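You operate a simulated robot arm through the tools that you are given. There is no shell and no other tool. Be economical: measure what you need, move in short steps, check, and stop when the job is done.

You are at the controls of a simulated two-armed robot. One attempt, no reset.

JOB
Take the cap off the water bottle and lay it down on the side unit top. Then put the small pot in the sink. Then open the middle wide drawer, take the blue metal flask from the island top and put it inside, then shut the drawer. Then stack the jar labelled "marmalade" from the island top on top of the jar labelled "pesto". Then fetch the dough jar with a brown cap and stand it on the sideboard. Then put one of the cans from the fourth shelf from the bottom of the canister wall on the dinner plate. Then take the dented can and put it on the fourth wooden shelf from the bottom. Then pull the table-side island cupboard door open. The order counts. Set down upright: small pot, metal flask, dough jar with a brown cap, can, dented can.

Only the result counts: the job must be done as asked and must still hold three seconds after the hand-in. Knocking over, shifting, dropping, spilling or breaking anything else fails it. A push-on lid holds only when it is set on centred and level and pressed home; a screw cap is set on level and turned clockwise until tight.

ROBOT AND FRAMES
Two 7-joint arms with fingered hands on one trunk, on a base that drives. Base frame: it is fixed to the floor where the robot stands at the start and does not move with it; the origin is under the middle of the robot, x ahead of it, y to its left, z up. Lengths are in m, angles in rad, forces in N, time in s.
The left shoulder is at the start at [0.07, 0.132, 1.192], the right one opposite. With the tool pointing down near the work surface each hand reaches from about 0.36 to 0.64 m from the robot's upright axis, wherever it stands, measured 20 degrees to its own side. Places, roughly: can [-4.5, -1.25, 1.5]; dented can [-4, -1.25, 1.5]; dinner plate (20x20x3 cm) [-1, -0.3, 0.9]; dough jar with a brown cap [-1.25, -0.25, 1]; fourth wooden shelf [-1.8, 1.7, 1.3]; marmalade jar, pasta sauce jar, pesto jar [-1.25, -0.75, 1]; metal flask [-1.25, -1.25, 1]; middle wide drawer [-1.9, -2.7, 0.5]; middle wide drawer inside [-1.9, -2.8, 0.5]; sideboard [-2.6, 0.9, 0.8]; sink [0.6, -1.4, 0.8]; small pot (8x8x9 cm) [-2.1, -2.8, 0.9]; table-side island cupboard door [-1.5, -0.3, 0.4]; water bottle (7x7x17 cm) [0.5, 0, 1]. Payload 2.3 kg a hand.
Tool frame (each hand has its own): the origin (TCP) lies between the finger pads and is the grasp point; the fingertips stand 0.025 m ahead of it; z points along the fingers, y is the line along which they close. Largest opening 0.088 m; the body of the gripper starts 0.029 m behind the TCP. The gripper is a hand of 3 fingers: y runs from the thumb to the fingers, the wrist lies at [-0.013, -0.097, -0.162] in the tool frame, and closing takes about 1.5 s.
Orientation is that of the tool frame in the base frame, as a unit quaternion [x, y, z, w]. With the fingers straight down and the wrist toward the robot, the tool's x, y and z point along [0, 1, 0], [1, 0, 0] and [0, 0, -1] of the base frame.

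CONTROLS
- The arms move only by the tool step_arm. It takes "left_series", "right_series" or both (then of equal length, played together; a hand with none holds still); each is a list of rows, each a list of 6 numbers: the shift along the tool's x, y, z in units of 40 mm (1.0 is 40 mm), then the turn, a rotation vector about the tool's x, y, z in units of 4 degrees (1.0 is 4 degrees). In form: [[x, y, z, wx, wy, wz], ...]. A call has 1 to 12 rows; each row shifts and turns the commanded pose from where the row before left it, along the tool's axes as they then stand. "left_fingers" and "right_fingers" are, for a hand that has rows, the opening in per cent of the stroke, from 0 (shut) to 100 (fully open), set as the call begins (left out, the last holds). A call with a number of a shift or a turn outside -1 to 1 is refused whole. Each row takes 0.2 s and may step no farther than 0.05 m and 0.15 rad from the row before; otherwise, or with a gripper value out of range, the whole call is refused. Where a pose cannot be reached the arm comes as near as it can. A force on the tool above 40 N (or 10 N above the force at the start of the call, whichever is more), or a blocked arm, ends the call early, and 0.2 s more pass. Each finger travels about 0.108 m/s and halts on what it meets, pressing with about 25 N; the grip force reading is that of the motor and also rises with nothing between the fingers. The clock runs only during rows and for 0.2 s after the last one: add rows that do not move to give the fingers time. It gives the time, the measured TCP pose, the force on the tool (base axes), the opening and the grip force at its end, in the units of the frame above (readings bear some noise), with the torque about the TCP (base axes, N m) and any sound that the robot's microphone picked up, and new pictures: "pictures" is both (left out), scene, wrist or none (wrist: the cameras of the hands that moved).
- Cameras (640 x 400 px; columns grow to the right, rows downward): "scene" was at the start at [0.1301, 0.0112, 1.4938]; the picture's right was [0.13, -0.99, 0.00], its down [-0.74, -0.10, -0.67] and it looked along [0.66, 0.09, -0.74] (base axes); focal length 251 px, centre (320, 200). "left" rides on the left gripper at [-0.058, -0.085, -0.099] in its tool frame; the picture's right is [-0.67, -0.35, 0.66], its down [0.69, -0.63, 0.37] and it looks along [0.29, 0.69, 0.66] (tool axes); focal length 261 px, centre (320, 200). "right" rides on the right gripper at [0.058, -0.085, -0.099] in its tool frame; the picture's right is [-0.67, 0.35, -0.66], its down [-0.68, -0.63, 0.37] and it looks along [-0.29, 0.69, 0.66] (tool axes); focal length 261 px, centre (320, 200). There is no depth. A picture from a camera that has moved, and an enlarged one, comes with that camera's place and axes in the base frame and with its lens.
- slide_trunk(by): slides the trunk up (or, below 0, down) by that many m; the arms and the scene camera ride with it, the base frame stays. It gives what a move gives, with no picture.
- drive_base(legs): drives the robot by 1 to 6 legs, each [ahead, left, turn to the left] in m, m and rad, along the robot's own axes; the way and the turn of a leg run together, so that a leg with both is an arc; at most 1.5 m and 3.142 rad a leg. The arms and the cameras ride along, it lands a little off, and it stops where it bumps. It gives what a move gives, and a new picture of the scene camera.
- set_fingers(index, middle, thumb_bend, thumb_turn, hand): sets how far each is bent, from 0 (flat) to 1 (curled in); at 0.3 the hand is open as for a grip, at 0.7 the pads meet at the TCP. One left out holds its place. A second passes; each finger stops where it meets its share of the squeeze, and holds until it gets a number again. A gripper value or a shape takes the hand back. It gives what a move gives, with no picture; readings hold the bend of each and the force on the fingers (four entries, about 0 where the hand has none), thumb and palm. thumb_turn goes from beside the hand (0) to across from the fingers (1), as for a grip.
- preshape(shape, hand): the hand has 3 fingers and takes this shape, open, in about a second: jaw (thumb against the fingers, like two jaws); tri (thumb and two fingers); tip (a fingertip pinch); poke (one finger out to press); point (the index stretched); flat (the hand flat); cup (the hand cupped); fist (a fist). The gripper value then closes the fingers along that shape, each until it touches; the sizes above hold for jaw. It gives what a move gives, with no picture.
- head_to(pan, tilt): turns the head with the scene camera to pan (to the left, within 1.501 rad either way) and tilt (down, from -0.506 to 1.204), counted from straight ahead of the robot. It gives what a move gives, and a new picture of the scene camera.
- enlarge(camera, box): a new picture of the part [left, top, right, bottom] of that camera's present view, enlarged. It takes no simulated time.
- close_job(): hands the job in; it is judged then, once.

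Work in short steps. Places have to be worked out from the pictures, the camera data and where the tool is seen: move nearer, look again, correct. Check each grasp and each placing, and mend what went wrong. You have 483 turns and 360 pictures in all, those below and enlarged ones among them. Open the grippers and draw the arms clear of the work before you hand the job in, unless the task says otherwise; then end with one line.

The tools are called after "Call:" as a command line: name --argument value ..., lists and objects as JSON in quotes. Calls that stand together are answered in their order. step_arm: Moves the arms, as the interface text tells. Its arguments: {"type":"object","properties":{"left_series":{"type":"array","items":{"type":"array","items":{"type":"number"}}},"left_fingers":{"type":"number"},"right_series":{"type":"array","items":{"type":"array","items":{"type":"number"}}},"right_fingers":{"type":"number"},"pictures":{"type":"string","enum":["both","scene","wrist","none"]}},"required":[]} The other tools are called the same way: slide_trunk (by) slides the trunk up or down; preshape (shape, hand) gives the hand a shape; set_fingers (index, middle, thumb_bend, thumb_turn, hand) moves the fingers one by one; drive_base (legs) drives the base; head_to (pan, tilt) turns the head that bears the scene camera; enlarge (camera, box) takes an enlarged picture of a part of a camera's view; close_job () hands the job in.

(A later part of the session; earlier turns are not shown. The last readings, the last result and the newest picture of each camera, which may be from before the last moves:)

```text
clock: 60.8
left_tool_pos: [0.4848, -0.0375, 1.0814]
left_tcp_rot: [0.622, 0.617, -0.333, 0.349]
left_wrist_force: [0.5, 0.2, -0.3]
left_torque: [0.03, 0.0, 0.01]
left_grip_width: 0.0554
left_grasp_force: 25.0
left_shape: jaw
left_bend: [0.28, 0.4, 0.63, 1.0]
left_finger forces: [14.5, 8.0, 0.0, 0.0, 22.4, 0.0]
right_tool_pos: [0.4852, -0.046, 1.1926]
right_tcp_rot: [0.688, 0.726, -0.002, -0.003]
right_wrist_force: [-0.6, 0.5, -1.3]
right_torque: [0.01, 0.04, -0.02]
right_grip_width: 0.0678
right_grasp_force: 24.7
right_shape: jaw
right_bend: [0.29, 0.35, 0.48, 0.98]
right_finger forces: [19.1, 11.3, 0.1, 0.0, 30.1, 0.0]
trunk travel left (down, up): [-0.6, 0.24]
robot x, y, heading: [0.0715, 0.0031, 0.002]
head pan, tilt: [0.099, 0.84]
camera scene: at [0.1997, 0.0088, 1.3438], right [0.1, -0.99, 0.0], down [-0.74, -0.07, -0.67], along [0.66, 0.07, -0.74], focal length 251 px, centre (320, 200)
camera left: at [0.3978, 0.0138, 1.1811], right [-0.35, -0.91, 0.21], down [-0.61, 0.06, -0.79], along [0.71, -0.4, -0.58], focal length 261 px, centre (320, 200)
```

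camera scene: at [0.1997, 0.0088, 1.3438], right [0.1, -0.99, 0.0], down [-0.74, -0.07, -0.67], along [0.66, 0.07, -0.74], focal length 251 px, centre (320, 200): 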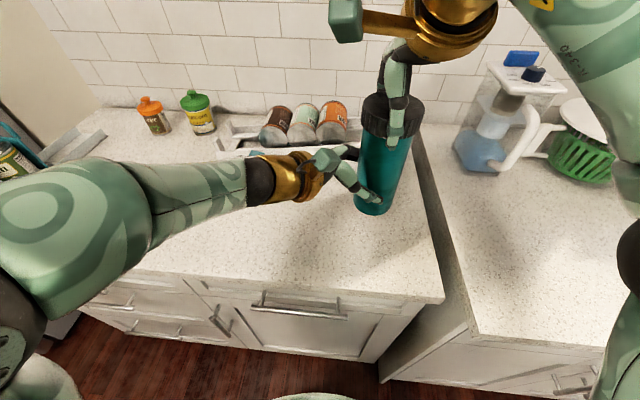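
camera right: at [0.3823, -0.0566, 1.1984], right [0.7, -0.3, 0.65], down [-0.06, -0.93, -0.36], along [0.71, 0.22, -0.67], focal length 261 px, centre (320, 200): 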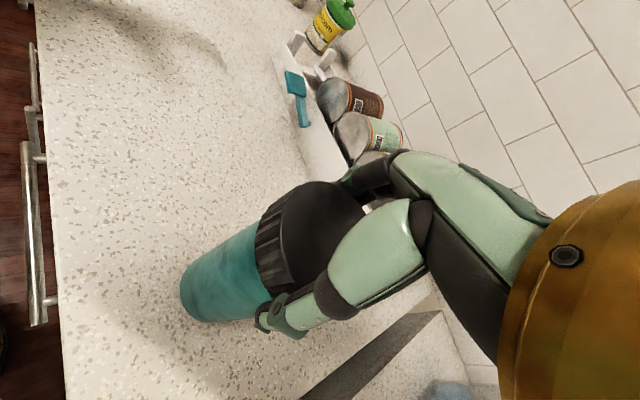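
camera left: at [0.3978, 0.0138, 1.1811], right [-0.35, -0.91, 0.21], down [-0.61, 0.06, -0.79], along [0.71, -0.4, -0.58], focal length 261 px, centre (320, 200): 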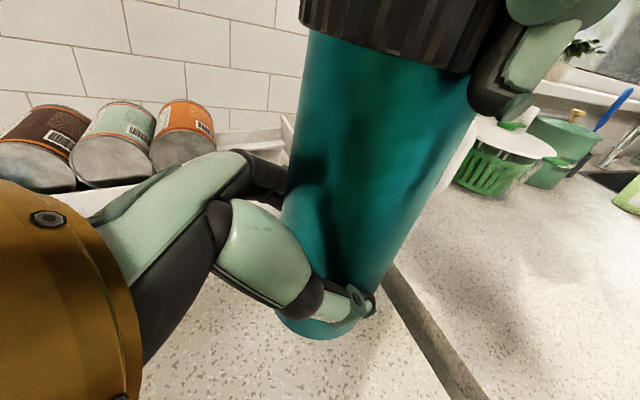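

Both hands hold. Twist the cap counter-clockwise 40°.

Call:
step_arm --right_series '[[0, 0, 0, 0, 0, -1], [0, 0, 0, 0, 0, -1], [0, 0, 0, 0, 0, -1], [0, 0, 0, 0, 0, -1], [0, 0, 0, 0, 0, -1], [0, 0, 0, 0, 0, -1], [0, 0, 0, 0, 0, -1], [0, 0, 0, 0, 0, -1], [0, 0, 0, 0, 0, -1], [0, 0, 0, 0, 0, 0]]'

```text
clock: 63.0
left_tool_pos: [0.4861, -0.0374, 1.0806]
left_tcp_rot: [0.622, 0.617, -0.332, 0.35]
left_wrist_force: [2.0, 2.3, 0.6]
left_torque: [-0.01, -0.01, 0.09]
left_grip_width: 0.0552
left_grasp_force: 25.0
left_shape: jaw
left_bend: [0.28, 0.4, 0.63, 1.0]
left_finger forces: [15.9, 9.5, 0.0, 0.1, 22.3, 0.0]
right_tool_pos: [0.4822, -0.0446, 1.1923]
right_tcp_rot: [0.439, 0.898, -0.005, 0.002]
right_wrist_force: [-2.4, -2.5, -0.3]
right_torque: [-0.24, 0.32, -0.04]
right_grip_width: 0.0677
right_grasp_force: 24.2
right_shape: jaw
right_bend: [0.29, 0.36, 0.48, 0.98]
right_finger forces: [18.1, 11.8, 0.0, 0.0, 32.6, 0.1]
right hand out of reach, approached as far as the arm can: row 9
trunk travel left (down, up): [-0.6, 0.24]
robot x, y, heading: [0.069, -0.0021, 0.003]
head pan, tilt: [0.099, 0.84]
camera scene: at [0.1995, 0.0087, 1.3438], right [0.1, -0.99, 0.0], down [-0.74, -0.07, -0.67], along [0.66, 0.07, -0.74], focal length 251 px, centre (320, 200)
camera right: at [0.38, -0.0511, 1.2931], right [0.69, -0.31, 0.66], down [-0.08, -0.93, -0.35], along [0.72, 0.19, -0.66], focal length 261 px, centre (320, 200)
```

scene: 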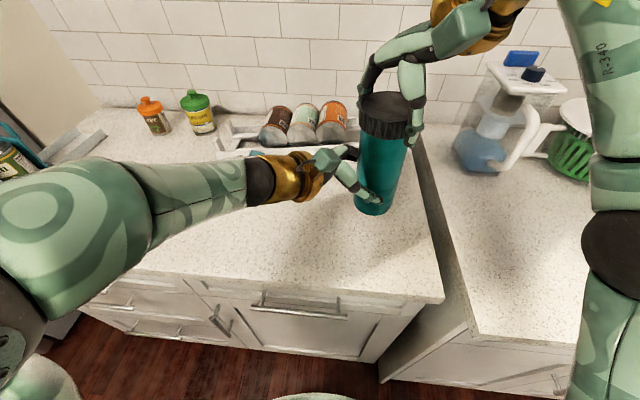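
right: 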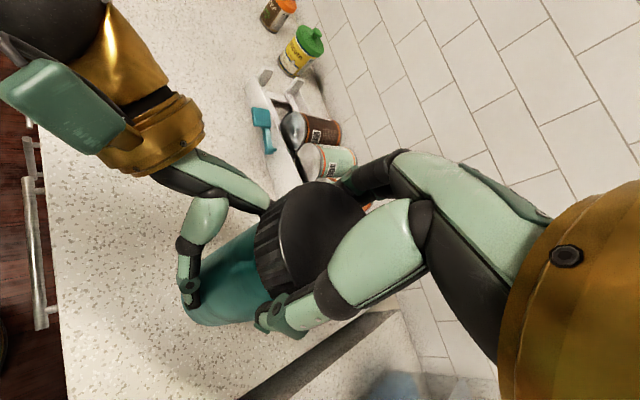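

Cap seems to turn. Regrip: open right, rotate back clockwise 80° and close again.

Call:
step_arm --right_series '[[0, 0, 0, 0, 0, 0], [0, 0, 0, 0, 0, 0], [0, 0, 0, 0, 0, 0], [0, 0, -0.6, 0, 0, 0], [0, 0, -0.6, 0, 0, 1], [0, 0, 0, 0, 0, 1], [0, 0, 0, 0, 0, 1], [0, 0, 0, 0, 0, 1], [0, 0, 0, 0, 0, 1], [0, 0, 0, 0, 0, 1], [0, 0, 0, 0, 0, 1], [0, 0, 0, 0, 0, 1]]' --right_fingers 100 --pictures "none"

Call:
step_arm --right_series '[[0, 0, 0, 0, 0, 1], [0, 0, 0, 0, 0, 1], [0, 0, 0, 0, 0, 1], [0, 0, 0, 0, 0, 1], [0, 0, 0, 0, 0, 1], [0, 0, 0, 0, 0, 1], [0, 0, 0, 0, 0, 1], [0, 0, 0, 0, 0, 1], [0, 0, 0, 0, 0, 1], [0, 0, 0, 0, 0, 1], [0, 0, 0, 0, 0, 0]]'

```text
clock: 65.6
left_tool_pos: [0.4858, -0.0381, 1.0803]
left_tcp_rot: [0.622, 0.616, -0.333, 0.349]
left_wrist_force: [0.7, -0.9, -0.2]
left_torque: [0.06, -0.02, -0.01]
left_grip_width: 0.0553
left_grasp_force: 24.8
left_shape: jaw
left_bend: [0.28, 0.4, 0.63, 1.0]
left_finger forces: [14.4, 9.8, 0.0, 0.1, 24.3, 0.1]
right_tool_pos: [0.473, -0.0395, 1.2112]
right_tcp_rot: [0.663, 0.749, -0.002, -0.003]
right_wrist_force: [0.1, 0.3, -0.4]
right_torque: [0.0, -0.02, 0.04]
right_grip_width: 0.0882
right_grasp_force: 0.0
right_shape: jaw
right_bend: [0.3, 0.3, 0.3, 0.97]
right_finger forces: [0.0, 0.5, 0.0, 0.1, 0.0, 0.0]
right hand out of reach, approached as far as the arm can: row 4, 5
trunk travel left (down, up): [-0.6, 0.24]
robot x, y, heading: [0.0701, 0.0001, 0.002]
head pan, tilt: [0.099, 0.84]
```

```text
clock: 68.0
left_tool_pos: [0.4849, -0.039, 1.0803]
left_tcp_rot: [0.622, 0.618, -0.333, 0.348]
left_wrist_force: [-2.9, 0.6, -4.2]
left_torque: [0.08, -0.3, -0.1]
left_grip_width: 0.0554
left_grasp_force: 24.7
left_shape: jaw
left_bend: [0.73, 0.39, 0.61, 1.0]
left_finger forces: [12.6, 11.2, 0.0, 0.1, 28.3, 0.1]
right_tool_pos: [0.4577, -0.0378, 1.2046]
right_tcp_rot: [0.878, 0.478, -0.001, -0.001]
right_wrist_force: [3.0, -0.3, 4.4]
right_torque: [-0.1, -0.2, 0.08]
right_grip_width: 0.088
right_grasp_force: 0.0
right_shape: jaw
right_bend: [0.29, 0.29, 0.3, 0.97]
right_finger forces: [1.7, 2.6, 0.0, 0.0, 0.0, 0.0]
right hand out of reach, approached as far as the arm can: row 8
trunk travel left (down, up): [-0.6, 0.24]
robot x, y, heading: [0.072, -0.0014, -0.0]
head pan, tilt: [0.099, 0.84]
camera scene: at [0.1995, 0.0084, 1.3438], right [0.1, -0.99, 0.0], down [-0.74, -0.07, -0.67], along [0.66, 0.07, -0.74], focal length 251 px, centre (320, 200)
camera right: at [0.4187, 0.0562, 1.3056], right [-0.07, -0.75, 0.66], down [-0.9, -0.23, -0.36], along [0.43, -0.62, -0.66], focal length 261 px, centre (320, 200)
```

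scene: 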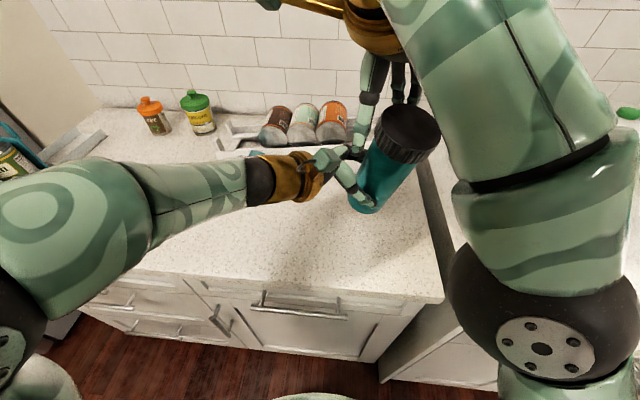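
right: 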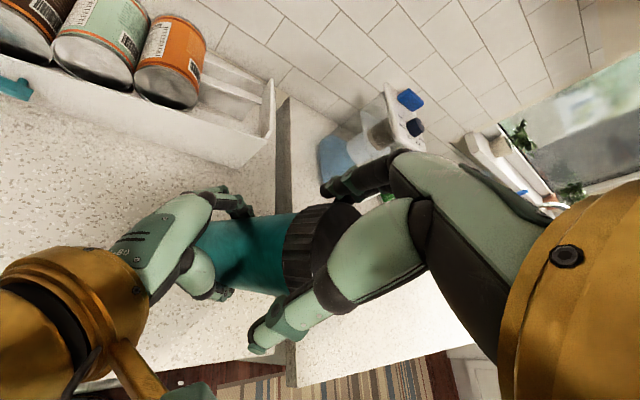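

The bottle got tilted in the left grip. Raise the right hand off the cap first.

Call:
step_arm --right_series '[[0, 0, -0.7, 0, 0, 0], [0, 0, -0.7, 0, 0, 0], [0, -0.3, -0.7, 0, 0, 0], [0, -0.6, -0.4, 0, 0, 0], [0, -0.6, 0, 0, 0, 0], [0, 0, 0, 0, 0, 0]]'

```text
clock: 69.4
left_tool_pos: [0.4871, -0.0383, 1.0801]
left_tcp_rot: [0.622, 0.617, -0.333, 0.348]
left_wrist_force: [-0.6, -0.4, -0.1]
left_torque: [0.0, 0.0, 0.0]
left_grip_width: 0.0555
left_grasp_force: 25.6
left_shape: jaw
left_bend: [0.73, 0.4, 0.61, 1.0]
left_finger forces: [15.6, 8.0, 0.0, 0.0, 23.5, 0.0]
right_tool_pos: [0.3879, -0.0186, 1.2289]
right_tcp_rot: [0.879, 0.478, -0.004, -0.002]
right_wrist_force: [-0.3, 0.3, 0.8]
right_torque: [-0.02, 0.03, 0.04]
right_grip_width: 0.0881
right_grasp_force: 0.0
right_shape: jaw
right_bend: [0.3, 0.3, 0.3, 0.97]
right_finger forces: [0.1, 0.0, 0.0, 0.0, 0.0, 0.0]
right hand out of reach, approached as far as the arm can: row 1, 2, 3, 4
trunk travel left (down, up): [-0.6, 0.24]
robot x, y, heading: [0.0685, -0.0008, 0.0]
head pan, tilt: [0.099, 0.84]
camera scene: at [0.201, 0.0083, 1.3436], right [0.1, -0.99, 0.0], down [-0.74, -0.07, -0.67], along [0.66, 0.07, -0.75], focal length 251 px, centre (320, 200)
camera right: at [0.3489, 0.075, 1.3297], right [-0.07, -0.75, 0.66], down [-0.9, -0.23, -0.36], along [0.42, -0.62, -0.66], focal length 261 px, centre (320, 200)
```

scene: 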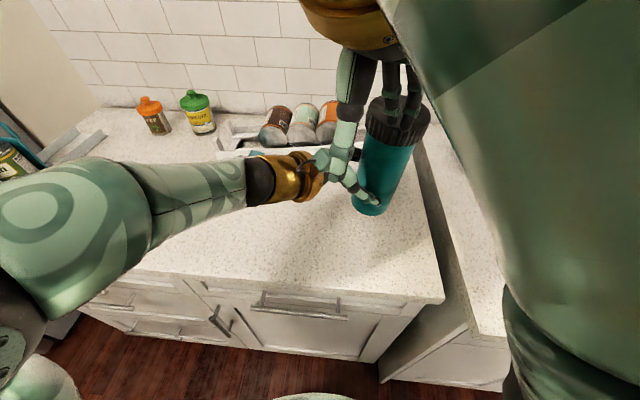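
right: 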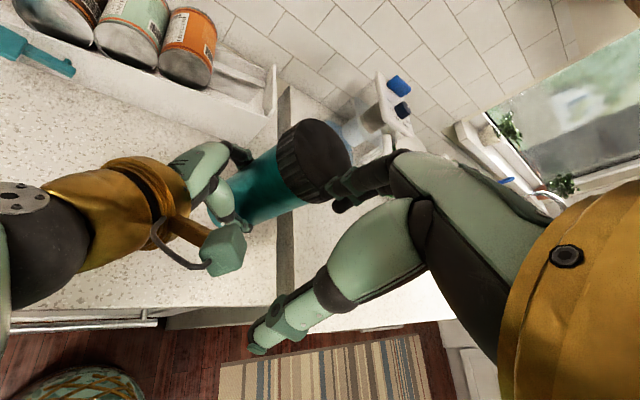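

The bottle is nearly upright again. Lower the left hand 0.10 to set the bottle onto the counter.

Call:
step_arm --left_series '[[0.55, 0, 0.34, 0, 0, 0], [0.55, 0, 0.34, 0, 0, 0], [0.5, 0, 0.31, 0, 0, 0], [0.4, 0, 0.25, 0, 0, 0], [0, 0, 0, 0, 0, 0]]'

```text
clock: 70.6
left_tool_pos: [0.4868, -0.0354, 0.9875]
left_tcp_rot: [0.623, 0.616, -0.332, 0.349]
left_wrist_force: [0.0, 0.5, 0.2]
left_torque: [0.02, -0.01, -0.01]
left_grip_width: 0.0549
left_grasp_force: 25.3
left_shape: jaw
left_bend: [0.73, 0.4, 0.61, 1.0]
left_finger forces: [15.3, 7.8, 0.0, 0.1, 23.4, 0.0]
right_tool_pos: [0.3861, -0.0184, 1.2284]
right_tcp_rot: [0.878, 0.478, -0.003, -0.001]
right_wrist_force: [-0.4, -0.5, -0.3]
right_torque: [-0.03, -0.02, 0.04]
right_grip_width: 0.0882
right_grasp_force: 0.0
right_shape: jaw
right_bend: [0.3, 0.3, 0.3, 0.97]
right_finger forces: [0.0, 0.1, 0.1, 0.0, 0.1, 0.1]
trunk travel left (down, up): [-0.6, 0.24]
robot x, y, heading: [0.0699, 0.0011, 0.003]
head pan, tilt: [0.099, 0.84]
camera scene: at [0.1994, 0.0089, 1.3438], right [0.1, -0.99, 0.0], down [-0.74, -0.07, -0.67], along [0.66, 0.07, -0.74], focal length 251 px, centre (320, 200)
camera left: at [0.3986, 0.0153, 1.0882], right [-0.35, -0.91, 0.21], down [-0.61, 0.06, -0.79], along [0.71, -0.4, -0.58], focal length 261 px, centre (320, 200)
```

scene: 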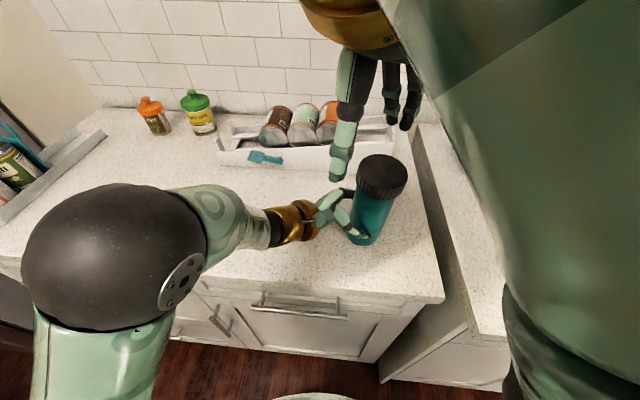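
left: 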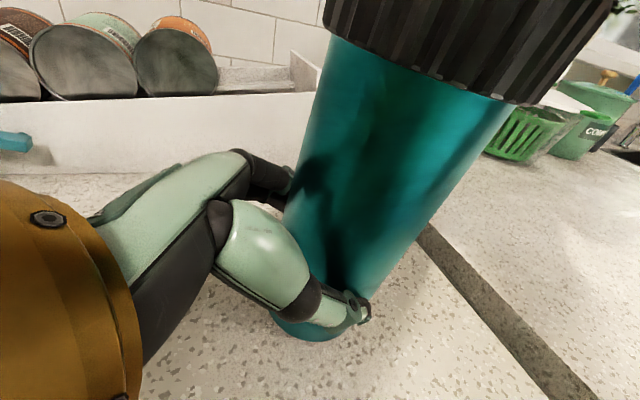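

Not yet touching; lower another ~22 mm in small rows until contact.

Call:
step_arm --left_series '[[0.12, 0, 0.075, 0, 0, 0], [0.12, 0, 0.075, 0, 0, 0], [0.12, 0, 0.075, 0, 0, 0], [0.12, 0, 0.075, 0, 0, 0], [0, 0, 0, 0, 0, 0]]'

```text
clock: 71.8
left_tool_pos: [0.487, -0.0345, 0.9654]
left_tcp_rot: [0.621, 0.618, -0.332, 0.35]
left_wrist_force: [1.7, 2.2, 6.1]
left_torque: [-0.09, 0.04, 0.02]
left_grip_width: 0.0544
left_grasp_force: 25.2
left_shape: jaw
left_bend: [0.29, 0.4, 0.63, 0.99]
left_finger forces: [16.6, 7.9, 0.0, 0.0, 22.6, 0.0]
right_tool_pos: [0.3856, -0.0169, 1.2294]
right_tcp_rot: [0.878, 0.478, -0.004, -0.001]
right_wrist_force: [0.2, 0.0, -0.4]
right_torque: [-0.01, -0.01, -0.03]
right_grip_width: 0.088
right_grasp_force: 0.1
right_shape: jaw
right_bend: [0.3, 0.3, 0.3, 0.97]
right_finger forces: [0.1, 0.0, 0.0, 0.0, 0.1, 0.1]
trunk travel left (down, up): [-0.6, 0.24]
robot x, y, heading: [0.0719, 0.0018, 0.001]
head pan, tilt: [0.099, 0.84]
camera scene: at [0.1987, 0.01, 1.3439], right [0.1, -0.99, 0.0], down [-0.74, -0.08, -0.67], along [0.66, 0.07, -0.74], focal length 251 px, centre (320, 200)
camera left: at [0.3994, 0.0164, 1.0649], right [-0.35, -0.91, 0.21], down [-0.61, 0.05, -0.79], along [0.71, -0.4, -0.58], focal length 261 px, centre (320, 200)
```

scene: 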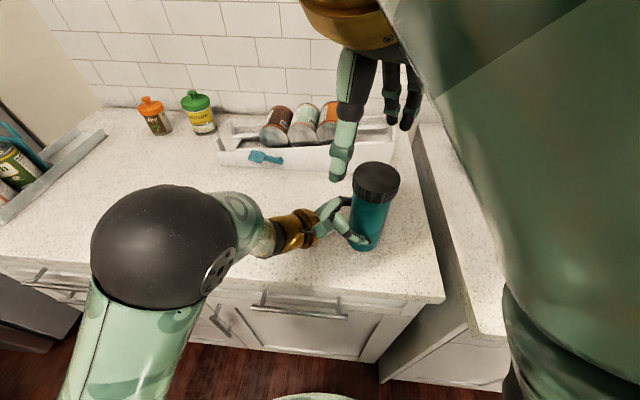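
left: 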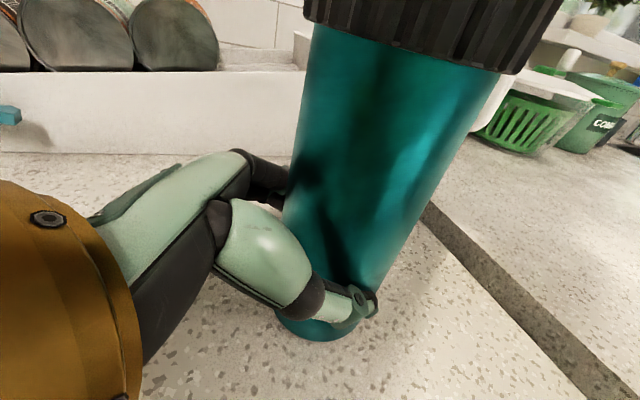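

Bottle is seated with the left hand steadying it. Bring the right hand over the cap: lower to z≈1.125 and move across.

Call:
step_arm --right_series '[[0, 0, 0.9, 0, 0, 0], [0, 0, 0.9, 0, 0, 0], [0, 0, 0.8, 0, 0, 0], [0.2, 0.63, 0, 0, 0, 0], [0.2, 0.63, 0, 0, 0, 0], [0.2, 0.63, 0, 0, 0, 0], [0.17, 0.62, 0, 0, 0, 0], [0, 0, 0, 0, 0, 0]]'

```text
clock: 73.6
left_tool_pos: [0.4874, -0.0358, 0.9632]
left_tcp_rot: [0.622, 0.617, -0.332, 0.349]
left_wrist_force: [-0.6, 0.8, 3.4]
left_torque: [-0.09, 0.01, -0.01]
left_grip_width: 0.0549
left_grasp_force: 24.5
left_shape: jaw
left_bend: [0.29, 0.41, 0.63, 0.99]
left_finger forces: [15.8, 7.8, 0.0, 0.0, 23.5, 0.0]
right_tool_pos: [0.4879, -0.0448, 1.1259]
right_tcp_rot: [0.878, 0.478, -0.004, -0.001]
right_wrist_force: [0.3, 0.1, -0.1]
right_torque: [-0.03, -0.04, -0.04]
right_grip_width: 0.0881
right_grasp_force: 0.1
right_shape: jaw
right_bend: [0.3, 0.3, 0.3, 0.97]
right_finger forces: [0.0, 0.1, 0.1, 0.0, 0.0, 0.0]
trunk travel left (down, up): [-0.6, 0.24]
robot x, y, heading: [0.0672, -0.0037, 0.006]
head pan, tilt: [0.099, 0.84]
camera scene: at [0.1984, 0.0092, 1.3439], right [0.1, -0.99, 0.0], down [-0.74, -0.07, -0.67], along [0.66, 0.07, -0.74], focal length 251 px, centre (320, 200)
camera right: at [0.4482, 0.0484, 1.2261], right [-0.07, -0.75, 0.66], down [-0.9, -0.23, -0.36], along [0.42, -0.62, -0.66], focal length 261 px, centre (320, 200)
```

scene: 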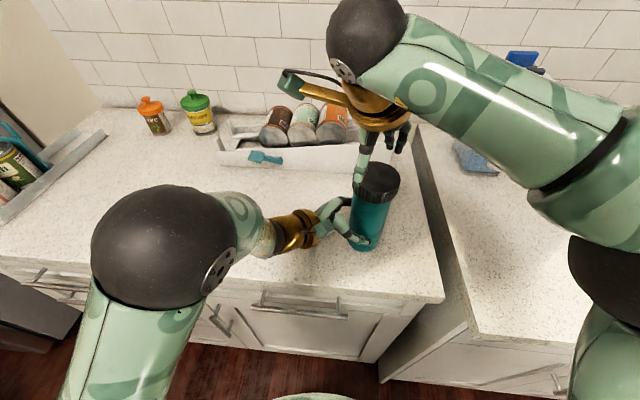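
right: 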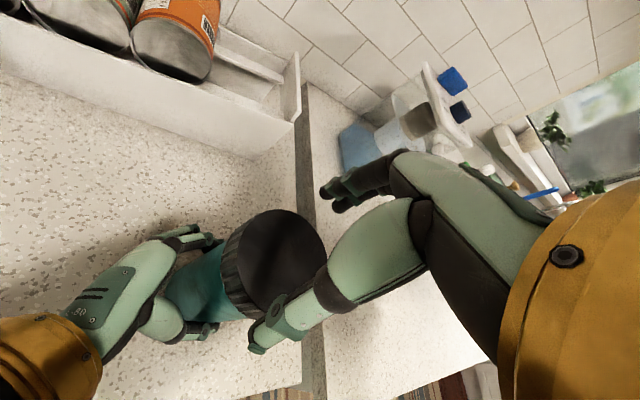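

Nearly centred (3 mm to -y). Descend and close.

Call:
step_arm --right_series '[[-0.07, 0.04, 0.5, 0, 0, 0], [0, 0, 0.4, 0, 0, 0], [0, 0, 0.3, 0, 0, 0], [0, 0, 0, 0, 0, 0]]' --pictures "none"

Call:
step_arm --right_series '[[0, 0, 0, 0, 0, 0], [0, 0, 0, 0, 0, 0], [0, 0, 0, 0, 0, 0], [0, 0, 0, 0, 0, 0], [0, 0, 0, 0, 0, 0], [0, 0, 0, 0, 0, 0]]' --right_fingers 0 --pictures "none"

Call:
step_arm --right_series '[[0, 0, 0, 0, 0, -1], [0, 0, 0, 0, 0, -1], [0, 0, 0, 0, 0, -1], [0, 0, 0, 0, 0, -1], [0, 0, 0, 0, 0, -1], [0, 0, 0, 0, 0, -1], [0, 0, 0, 0, 0, -1], [0, 0, 0, 0, 0, -1], [0, 0, 0, 0, 0, -1], [0, 0, 0, 0, 0, -1]]' --pictures "both"

```text
clock: 74.6
left_tool_pos: [0.4867, -0.0355, 0.964]
left_tcp_rot: [0.622, 0.618, -0.332, 0.348]
left_wrist_force: [2.6, -1.2, 2.5]
left_torque: [-0.08, -0.06, 0.04]
left_grip_width: 0.0549
left_grasp_force: 24.4
left_shape: jaw
left_bend: [0.29, 0.41, 0.63, 0.99]
left_finger forces: [16.3, 8.2, 0.1, 0.0, 22.8, 0.1]
right_tool_pos: [0.4865, -0.0483, 1.0782]
right_tcp_rot: [0.878, 0.478, -0.002, -0.002]
right_wrist_force: [0.7, -0.1, 7.1]
right_torque: [0.05, 0.05, 0.01]
right_grip_width: 0.0881
right_grasp_force: 0.1
right_shape: jaw
right_bend: [0.29, 0.3, 0.28, 0.98]
right_finger forces: [2.5, 0.0, 0.1, 0.0, 3.0, 0.0]
trunk travel left (down, up): [-0.6, 0.24]
robot x, y, heading: [0.07, 0.0003, 0.002]
head pan, tilt: [0.099, 0.84]
```

```text
clock: 76.0
left_tool_pos: [0.4871, -0.036, 0.9649]
left_tcp_rot: [0.622, 0.617, -0.332, 0.349]
left_wrist_force: [2.4, 0.7, 3.1]
left_torque: [-0.08, 0.04, 0.03]
left_grip_width: 0.055
left_grasp_force: 25.1
left_shape: jaw
left_bend: [0.29, 0.41, 0.63, 0.99]
left_finger forces: [16.5, 8.2, 0.0, 0.0, 23.2, 0.1]
right_tool_pos: [0.4858, -0.0476, 1.0786]
right_tcp_rot: [0.879, 0.477, -0.003, -0.001]
right_wrist_force: [-0.5, -0.2, 2.6]
right_torque: [0.09, 0.15, 0.01]
right_grip_width: 0.0695
right_grasp_force: 25.0
right_shape: jaw
right_bend: [0.27, 0.34, 0.47, 0.99]
right_finger forces: [20.0, 10.6, 0.0, 0.0, 31.0, 0.0]
trunk travel left (down, up): [-0.6, 0.24]
robot x, y, heading: [0.0658, 0.002, 0.002]
head pan, tilt: [0.099, 0.84]
```

```text
clock: 78.2
left_tool_pos: [0.4873, -0.0372, 0.9642]
left_tcp_rot: [0.622, 0.617, -0.332, 0.349]
left_wrist_force: [2.1, 2.4, 4.6]
left_torque: [-0.04, 0.01, 0.06]
left_grip_width: 0.0546
left_grasp_force: 24.8
left_shape: jaw
left_bend: [0.29, 0.41, 0.63, 0.99]
left_finger forces: [16.9, 8.7, 0.0, 0.1, 22.7, 0.0]
right_tool_pos: [0.4852, -0.0479, 1.0792]
right_tcp_rot: [0.662, 0.749, -0.002, -0.002]
right_wrist_force: [-1.7, -2.1, 2.1]
right_torque: [-0.1, 0.22, -0.03]
right_grip_width: 0.069
right_grasp_force: 24.9
right_shape: jaw
right_bend: [0.28, 0.35, 0.47, 0.99]
right_finger forces: [18.3, 11.0, 0.0, 0.0, 31.2, 0.1]
trunk travel left (down, up): [-0.6, 0.24]
robot x, y, heading: [0.071, -0.0022, 0.002]
head pan, tilt: [0.099, 0.84]
camera scene: at [0.1977, 0.0088, 1.344], right [0.1, -0.99, 0.0], down [-0.74, -0.07, -0.67], along [0.67, 0.07, -0.74], focal length 251 px, centre (320, 200)
camera right: at [0.3949, -0.0026, 1.1799], right [0.43, -0.62, 0.65], down [-0.54, -0.76, -0.36], along [0.72, -0.2, -0.66], focal length 261 px, centre (320, 200)
```

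scene: 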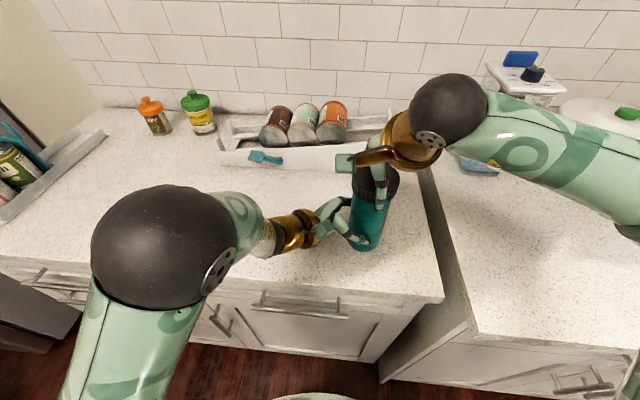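
right: 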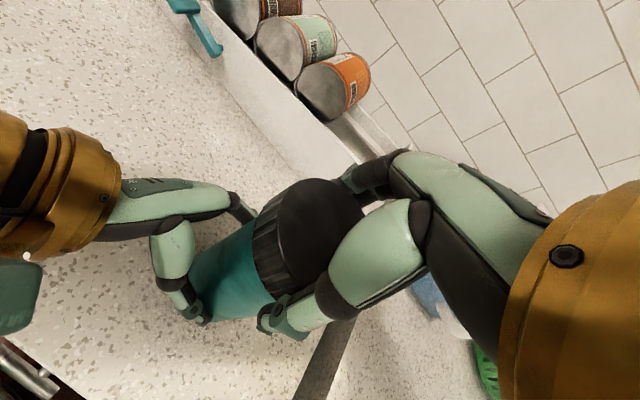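

Turning works with the body held. Continue another 32°, then test a small lift.

Call:
step_arm --right_series '[[0, 0, 0, 0, 0, -1], [0, 0, 0, 0, 0, -1], [0, 0, 0, 0, 0, -1], [0, 0, 0, 0, 0, -1], [0, 0, 0, 0, 0, -1], [0, 0, 0, 0, 0, -1], [0, 0, 0, 0, 0, -1], [0, 0, 0, 0, 0, -1], [0, 0, 0, 0, 0, 0]]' --pictures "none"

Call:
step_arm --right_series '[[0, 0, -0.15, 0, 0, 0], [0, 0, -0.15, 0, 0, 0], [0, 0, 0, 0, 0, 0]]' --pictures "scene"

```text
clock: 80.2
left_tool_pos: [0.4865, -0.0354, 0.9636]
left_tcp_rot: [0.622, 0.617, -0.332, 0.349]
left_wrist_force: [2.7, 3.7, 3.3]
left_torque: [-0.04, 0.0, 0.06]
left_grip_width: 0.0547
left_grasp_force: 24.6
left_shape: jaw
left_bend: [0.29, 0.41, 0.63, 0.99]
left_finger forces: [16.6, 8.9, 0.1, 0.1, 22.7, 0.1]
right_tool_pos: [0.4841, -0.05, 1.0795]
right_tcp_rot: [0.43, 0.903, 0.0, -0.003]
right_wrist_force: [-2.4, -3.5, 3.7]
right_torque: [-0.18, 0.2, -0.05]
right_grip_width: 0.0689
right_grasp_force: 25.0
right_shape: jaw
right_bend: [0.28, 0.35, 0.47, 0.99]
right_finger forces: [17.7, 10.7, 0.1, 0.0, 31.5, 0.0]
trunk travel left (down, up): [-0.6, 0.24]
robot x, y, heading: [0.071, 0.0025, -0.003]
head pan, tilt: [0.099, 0.84]
```

```text
clock: 81.0
left_tool_pos: [0.4903, -0.0368, 0.9657]
left_tcp_rot: [0.622, 0.616, -0.333, 0.35]
left_wrist_force: [-3.3, 2.3, 25.6]
left_torque: [-0.43, -0.27, -0.09]
left_grip_width: 0.0543
left_grasp_force: 25.4
left_shape: jaw
left_bend: [0.73, 0.41, 0.63, 0.95]
left_finger forces: [14.4, 7.0, 0.1, 0.0, 23.6, 0.0]
right_tool_pos: [0.4868, -0.0484, 1.0881]
right_tcp_rot: [0.429, 0.903, -0.004, -0.003]
right_wrist_force: [1.4, -2.5, -28.3]
right_torque: [-0.14, 0.01, 0.07]
right_grip_width: 0.0693
right_grasp_force: 25.1
right_shape: jaw
right_bend: [0.28, 0.35, 0.47, 1.0]
right_finger forces: [18.3, 12.5, 0.1, 0.0, 27.3, 0.0]
trunk travel left (down, up): [-0.6, 0.24]
robot x, y, heading: [0.0691, 0.0007, 0.002]
head pan, tilt: [0.099, 0.84]
camera scene: at [0.1997, 0.0087, 1.3437], right [0.1, -0.99, 0.0], down [-0.74, -0.07, -0.67], along [0.66, 0.07, -0.74], focal length 251 px, centre (320, 200)
```

scene: 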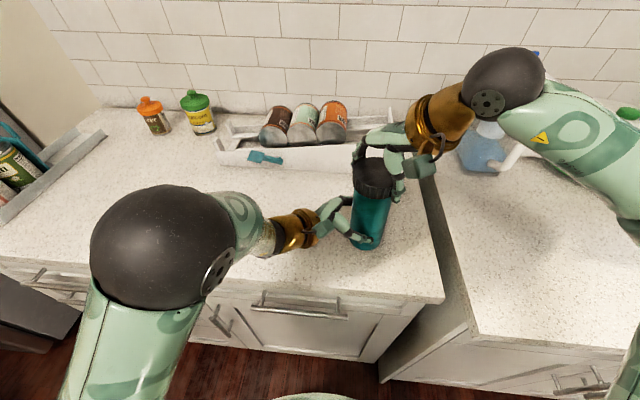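

Still threaded (28 N pull). Ease back down and do another regrip cycle.

Call:
step_arm --right_series '[[0, 0, 0.15, 0, 0, 0], [0, 0, 0.12, 0, 0, 0], [0, 0, 0, 0, 0, 0]]' --pictures "none"

Call:
step_arm --right_series '[[0, 0, 0, 0, 0, 0], [0, 0, 0, 0, 0, 0], [0, 0, 0, 0, 0, 0], [0, 0, -0.5, 0, 0, 0], [0, 0, -0.5, 0, 0, 1], [0, 0, 0, 0, 0, 1], [0, 0, 0, 0, 0, 1], [0, 0, 0, 0, 0, 1], [0, 0, 0, 0, 0, 1], [0, 0, 0, 0, 0, 1], [0, 0, 0, 0, 0, 1], [0, 0, 0, 0, 0, 1]]' --right_fingers 100 --pictures "none"

Call:
step_arm --right_series '[[0, 0, 0, 0, 0, 1], [0, 0, 0, 0, 0, 1], [0, 0, 0, 0, 0, 1], [0, 0, 0, 0, 0, 1], [0, 0, 0, 0, 0, 1], [0, 0, 0, 0, 0, 1], [0, 0, 0, 0, 0, 1], [0, 0, 0, 0, 0, 1], [0, 0, 0, 0, 0, 1], [0, 0, 0, 0, 0, 1], [0, 0, 0, 0, 0, 0]]'

```text
clock: 81.8
left_tool_pos: [0.4864, -0.0358, 0.9631]
left_tcp_rot: [0.622, 0.619, -0.332, 0.347]
left_wrist_force: [2.0, 1.6, 1.6]
left_torque: [-0.02, 0.03, -0.01]
left_grip_width: 0.0546
left_grasp_force: 24.7
left_shape: jaw
left_bend: [0.29, 0.41, 0.63, 0.98]
left_finger forces: [16.4, 8.8, 0.0, 0.0, 23.3, 0.1]
right_tool_pos: [0.4864, -0.0491, 1.0795]
right_tcp_rot: [0.43, 0.903, 0.0, -0.002]
right_wrist_force: [-3.6, -3.7, 0.8]
right_torque: [-0.2, 0.17, -0.03]
right_grip_width: 0.069
right_grasp_force: 24.6
right_shape: jaw
right_bend: [0.28, 0.35, 0.47, 0.99]
right_finger forces: [18.1, 11.3, 0.0, 0.0, 29.9, 0.0]
trunk travel left (down, up): [-0.6, 0.24]
robot x, y, heading: [0.0677, 0.0002, 0.007]
head pan, tilt: [0.099, 0.84]
```

```text
clock: 84.4
left_tool_pos: [0.4884, -0.0368, 0.9638]
left_tcp_rot: [0.622, 0.617, -0.333, 0.349]
left_wrist_force: [-0.2, -0.6, 0.0]
left_torque: [0.01, 0.06, 0.0]
left_grip_width: 0.0547
left_grasp_force: 24.9
left_shape: jaw
left_bend: [0.29, 0.41, 0.63, 0.98]
left_finger forces: [15.5, 9.0, 0.1, 0.0, 24.5, 0.1]
right_tool_pos: [0.4866, -0.0494, 1.12]
right_tcp_rot: [0.663, 0.749, -0.002, -0.002]
right_wrist_force: [0.1, 0.5, -0.1]
right_torque: [-0.01, 0.01, 0.0]
right_grip_width: 0.0879
right_grasp_force: 0.1
right_shape: jaw
right_bend: [0.3, 0.3, 0.3, 0.98]
right_finger forces: [0.1, 0.1, 0.0, 0.0, 0.0, 0.0]
trunk travel left (down, up): [-0.6, 0.24]
robot x, y, heading: [0.0665, -0.0029, 0.006]
head pan, tilt: [0.099, 0.84]
```

```text
clock: 86.8
left_tool_pos: [0.4863, -0.037, 0.964]
left_tcp_rot: [0.622, 0.617, -0.332, 0.349]
left_wrist_force: [-0.3, -0.3, 0.6]
left_torque: [0.03, 0.01, 0.02]
left_grip_width: 0.0545
left_grasp_force: 24.7
left_shape: jaw
left_bend: [0.29, 0.41, 0.63, 0.98]
left_finger forces: [15.4, 9.0, 0.1, 0.0, 24.5, 0.0]
right_tool_pos: [0.488, -0.0496, 1.1182]
right_tcp_rot: [0.879, 0.477, -0.004, -0.001]
right_wrist_force: [0.0, 0.7, -0.1]
right_torque: [0.02, 0.03, -0.02]
right_grip_width: 0.0882
right_grasp_force: 0.1
right_shape: jaw
right_bend: [0.3, 0.3, 0.3, 0.98]
right_finger forces: [0.1, 0.0, 0.0, 0.1, 0.0, 0.0]
trunk travel left (down, up): [-0.6, 0.24]
robot x, y, heading: [0.0716, 0.0001, 0.001]
head pan, tilt: [0.099, 0.84]
camera scene: at [0.1993, 0.0086, 1.3438], right [0.1, -0.99, 0.0], down [-0.74, -0.07, -0.67], along [0.66, 0.07, -0.74], focal length 251 px, centre (320, 200)
camera right: at [0.4486, 0.0448, 1.2198], right [-0.07, -0.75, 0.66], down [-0.9, -0.23, -0.36], along [0.42, -0.62, -0.66], focal length 261 px, centre (320, 200)
```

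scene: 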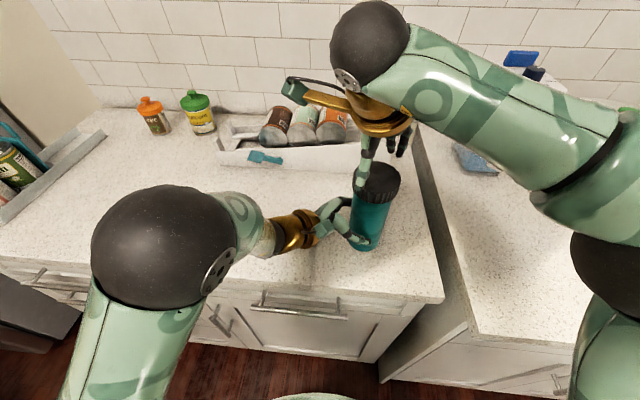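
right: 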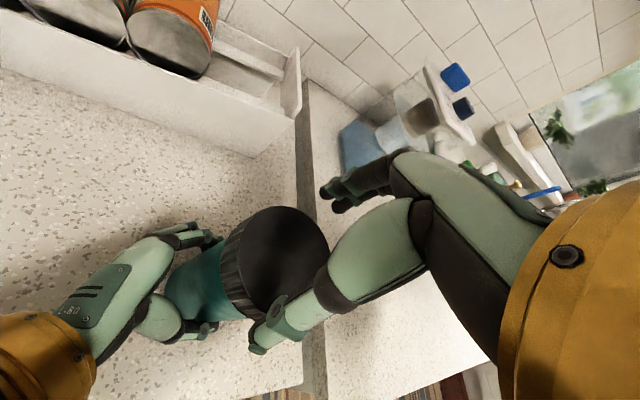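

Cycle: descend, close, twist 72°, check lift.

Call:
step_arm --right_series '[[0, 0, 0.5, 0, 0, 0], [0, 0, 0.4, 0, 0, 0], [0, 0, 0.08, 0, 0, 0], [0, 0, 0, 0, 0, 0]]' --pictures "none"

Call:
step_arm --right_series '[[0, 0, 0, 0, 0, 0], [0, 0, 0, 0, 0, 0], [0, 0, 0, 0, 0, 0], [0, 0, 0, 0, 0, 0], [0, 0, 0, 0, 0, 0], [0, 0, 0, 0, 0, 0], [0, 0, 0, 0, 0, -1], [0, 0, 0, 0, 0, -1], [0, 0, 0, 0, 0, -1], [0, 0, 0, 0, 0, -1], [0, 0, 0, 0, 0, -1], [0, 0, 0, 0, 0, -1]]' --right_fingers 0 --pictures "none"

Call:
step_arm --right_series '[[0, 0, 0, 0, 0, -1], [0, 0, 0, 0, 0, -1], [0, 0, 0, 0, 0, -1], [0, 0, 0, 0, 0, -1], [0, 0, 0, 0, 0, -1], [0, 0, 0, 0, 0, -1], [0, 0, 0, 0, 0, -1], [0, 0, 0, 0, 0, -1], [0, 0, 0, 0, 0, -1], [0, 0, 0, 0, 0, -1], [0, 0, 0, 0, 0, -1], [0, 0, 0, 0, 0, -1]]' --pictures "none"

Call:
step_arm --right_series '[[0, 0, -0.12, 0, 0, 0], [0, 0, -0.1, 0, 0, 0], [0, 0, 0, 0, 0, 0]]' --pictures "both"

```text
clock: 87.8
left_tool_pos: [0.4883, -0.0354, 0.9636]
left_tcp_rot: [0.622, 0.618, -0.332, 0.349]
left_wrist_force: [0.2, -2.1, -0.4]
left_torque: [0.0, 0.0, 0.02]
left_grip_width: 0.0546
left_grasp_force: 24.8
left_shape: jaw
left_bend: [0.29, 0.41, 0.63, 0.98]
left_finger forces: [15.5, 9.1, 0.1, 0.1, 24.6, 0.0]
right_tool_pos: [0.4863, -0.0485, 1.0795]
right_tcp_rot: [0.878, 0.478, -0.003, -0.001]
right_wrist_force: [0.4, -0.2, 3.8]
right_torque: [0.02, -0.01, 0.01]
right_grip_width: 0.088
right_grasp_force: 0.0
right_shape: jaw
right_bend: [0.29, 0.3, 0.29, 0.97]
right_finger forces: [1.6, 0.1, 0.1, 0.0, 1.8, 0.0]
trunk travel left (down, up): [-0.6, 0.24]
robot x, y, heading: [0.069, 0.0007, 0.002]
head pan, tilt: [0.099, 0.84]
```

```text
clock: 90.4
left_tool_pos: [0.4881, -0.0366, 0.9635]
left_tcp_rot: [0.622, 0.617, -0.332, 0.349]
left_wrist_force: [2.0, -2.1, 0.0]
left_torque: [0.05, 0.05, 0.09]
left_grip_width: 0.0545
left_grasp_force: 25.0
left_shape: jaw
left_bend: [0.29, 0.41, 0.63, 0.98]
left_finger forces: [16.0, 9.1, 0.0, 0.0, 23.6, 0.0]
right_tool_pos: [0.4868, -0.0488, 1.0804]
right_tcp_rot: [0.759, 0.651, -0.003, -0.002]
right_wrist_force: [-1.9, 2.3, 2.0]
right_torque: [0.03, 0.18, -0.04]
right_grip_width: 0.0702
right_grasp_force: 24.6
right_shape: jaw
right_bend: [0.29, 0.36, 0.45, 0.97]
right_finger forces: [16.7, 10.8, 0.1, 0.0, 29.3, 0.0]
trunk travel left (down, up): [-0.6, 0.24]
robot x, y, heading: [0.0709, 0.0005, -0.001]
head pan, tilt: [0.099, 0.84]
```

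```text
clock: 93.0
left_tool_pos: [0.4881, -0.036, 0.9634]
left_tcp_rot: [0.622, 0.617, -0.332, 0.349]
left_wrist_force: [5.8, 0.2, -0.1]
left_torque: [0.05, 0.14, 0.18]
left_grip_width: 0.0546
left_grasp_force: 25.0
left_shape: jaw
left_bend: [0.28, 0.4, 0.63, 0.98]
left_finger forces: [17.4, 9.8, 0.0, 0.1, 22.5, 0.0]
right_tool_pos: [0.4859, -0.0477, 1.0798]
right_tcp_rot: [0.43, 0.903, -0.002, -0.003]
right_wrist_force: [-4.2, 0.5, 3.7]
right_torque: [-0.18, 0.27, -0.09]
right_grip_width: 0.0694
right_grasp_force: 25.1
right_shape: jaw
right_bend: [0.29, 0.36, 0.45, 0.97]
right_finger forces: [16.0, 11.0, 0.0, 0.0, 30.3, 0.0]
trunk travel left (down, up): [-0.6, 0.24]
robot x, y, heading: [0.0728, 0.0014, -0.002]
head pan, tilt: [0.099, 0.84]
```

```text
clock: 93.8
left_tool_pos: [0.4883, -0.0368, 0.9644]
left_tcp_rot: [0.622, 0.616, -0.333, 0.35]
left_wrist_force: [-0.3, 1.9, 18.6]
left_torque: [-0.33, -0.18, -0.01]
left_grip_width: 0.0548
left_grasp_force: 25.4
left_shape: jaw
left_bend: [0.73, 0.4, 0.63, 0.96]
left_finger forces: [14.8, 7.9, 0.0, 0.0, 23.4, 0.0]
right_tool_pos: [0.4864, -0.0489, 1.0878]
right_tcp_rot: [0.429, 0.903, -0.003, -0.003]
right_wrist_force: [1.7, -1.8, -22.2]
right_torque: [-0.12, 0.08, 0.05]
right_grip_width: 0.07
right_grasp_force: 25.4
right_shape: jaw
right_bend: [0.29, 0.36, 0.45, 0.98]
right_finger forces: [16.4, 13.6, 0.1, 0.0, 25.9, 0.1]
trunk travel left (down, up): [-0.6, 0.24]
robot x, y, heading: [0.0703, 0.0013, 0.003]
head pan, tilt: [0.099, 0.84]
camera scene: at [0.1998, 0.0087, 1.3437], right [0.1, -0.99, 0.0], down [-0.74, -0.07, -0.67], along [0.66, 0.07, -0.74], focal length 251 px, centre (320, 200)
camera right: at [0.3855, -0.0581, 1.1898], right [0.7, -0.3, 0.65], down [-0.06, -0.93, -0.36], along [0.71, 0.21, -0.67], focal length 261 px, centre (320, 200)
```

scene: 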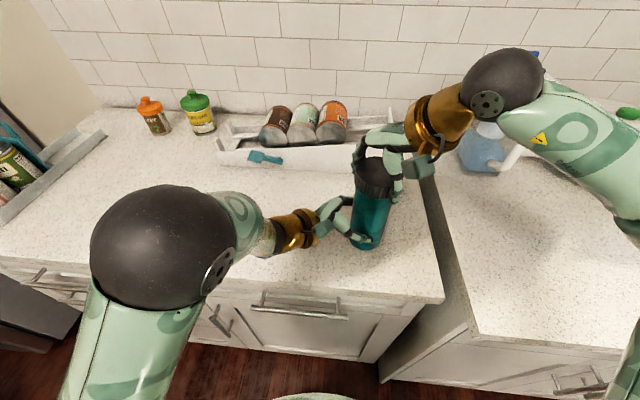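
right: 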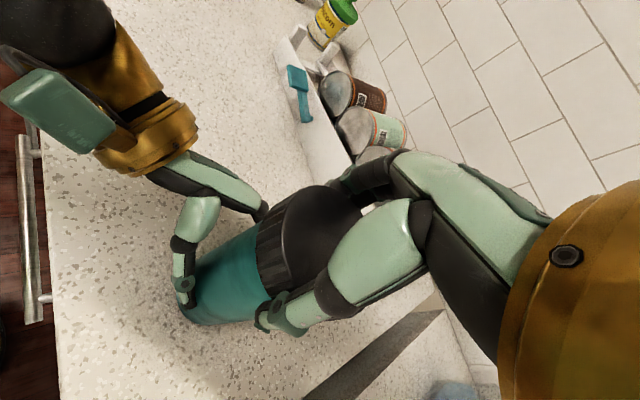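

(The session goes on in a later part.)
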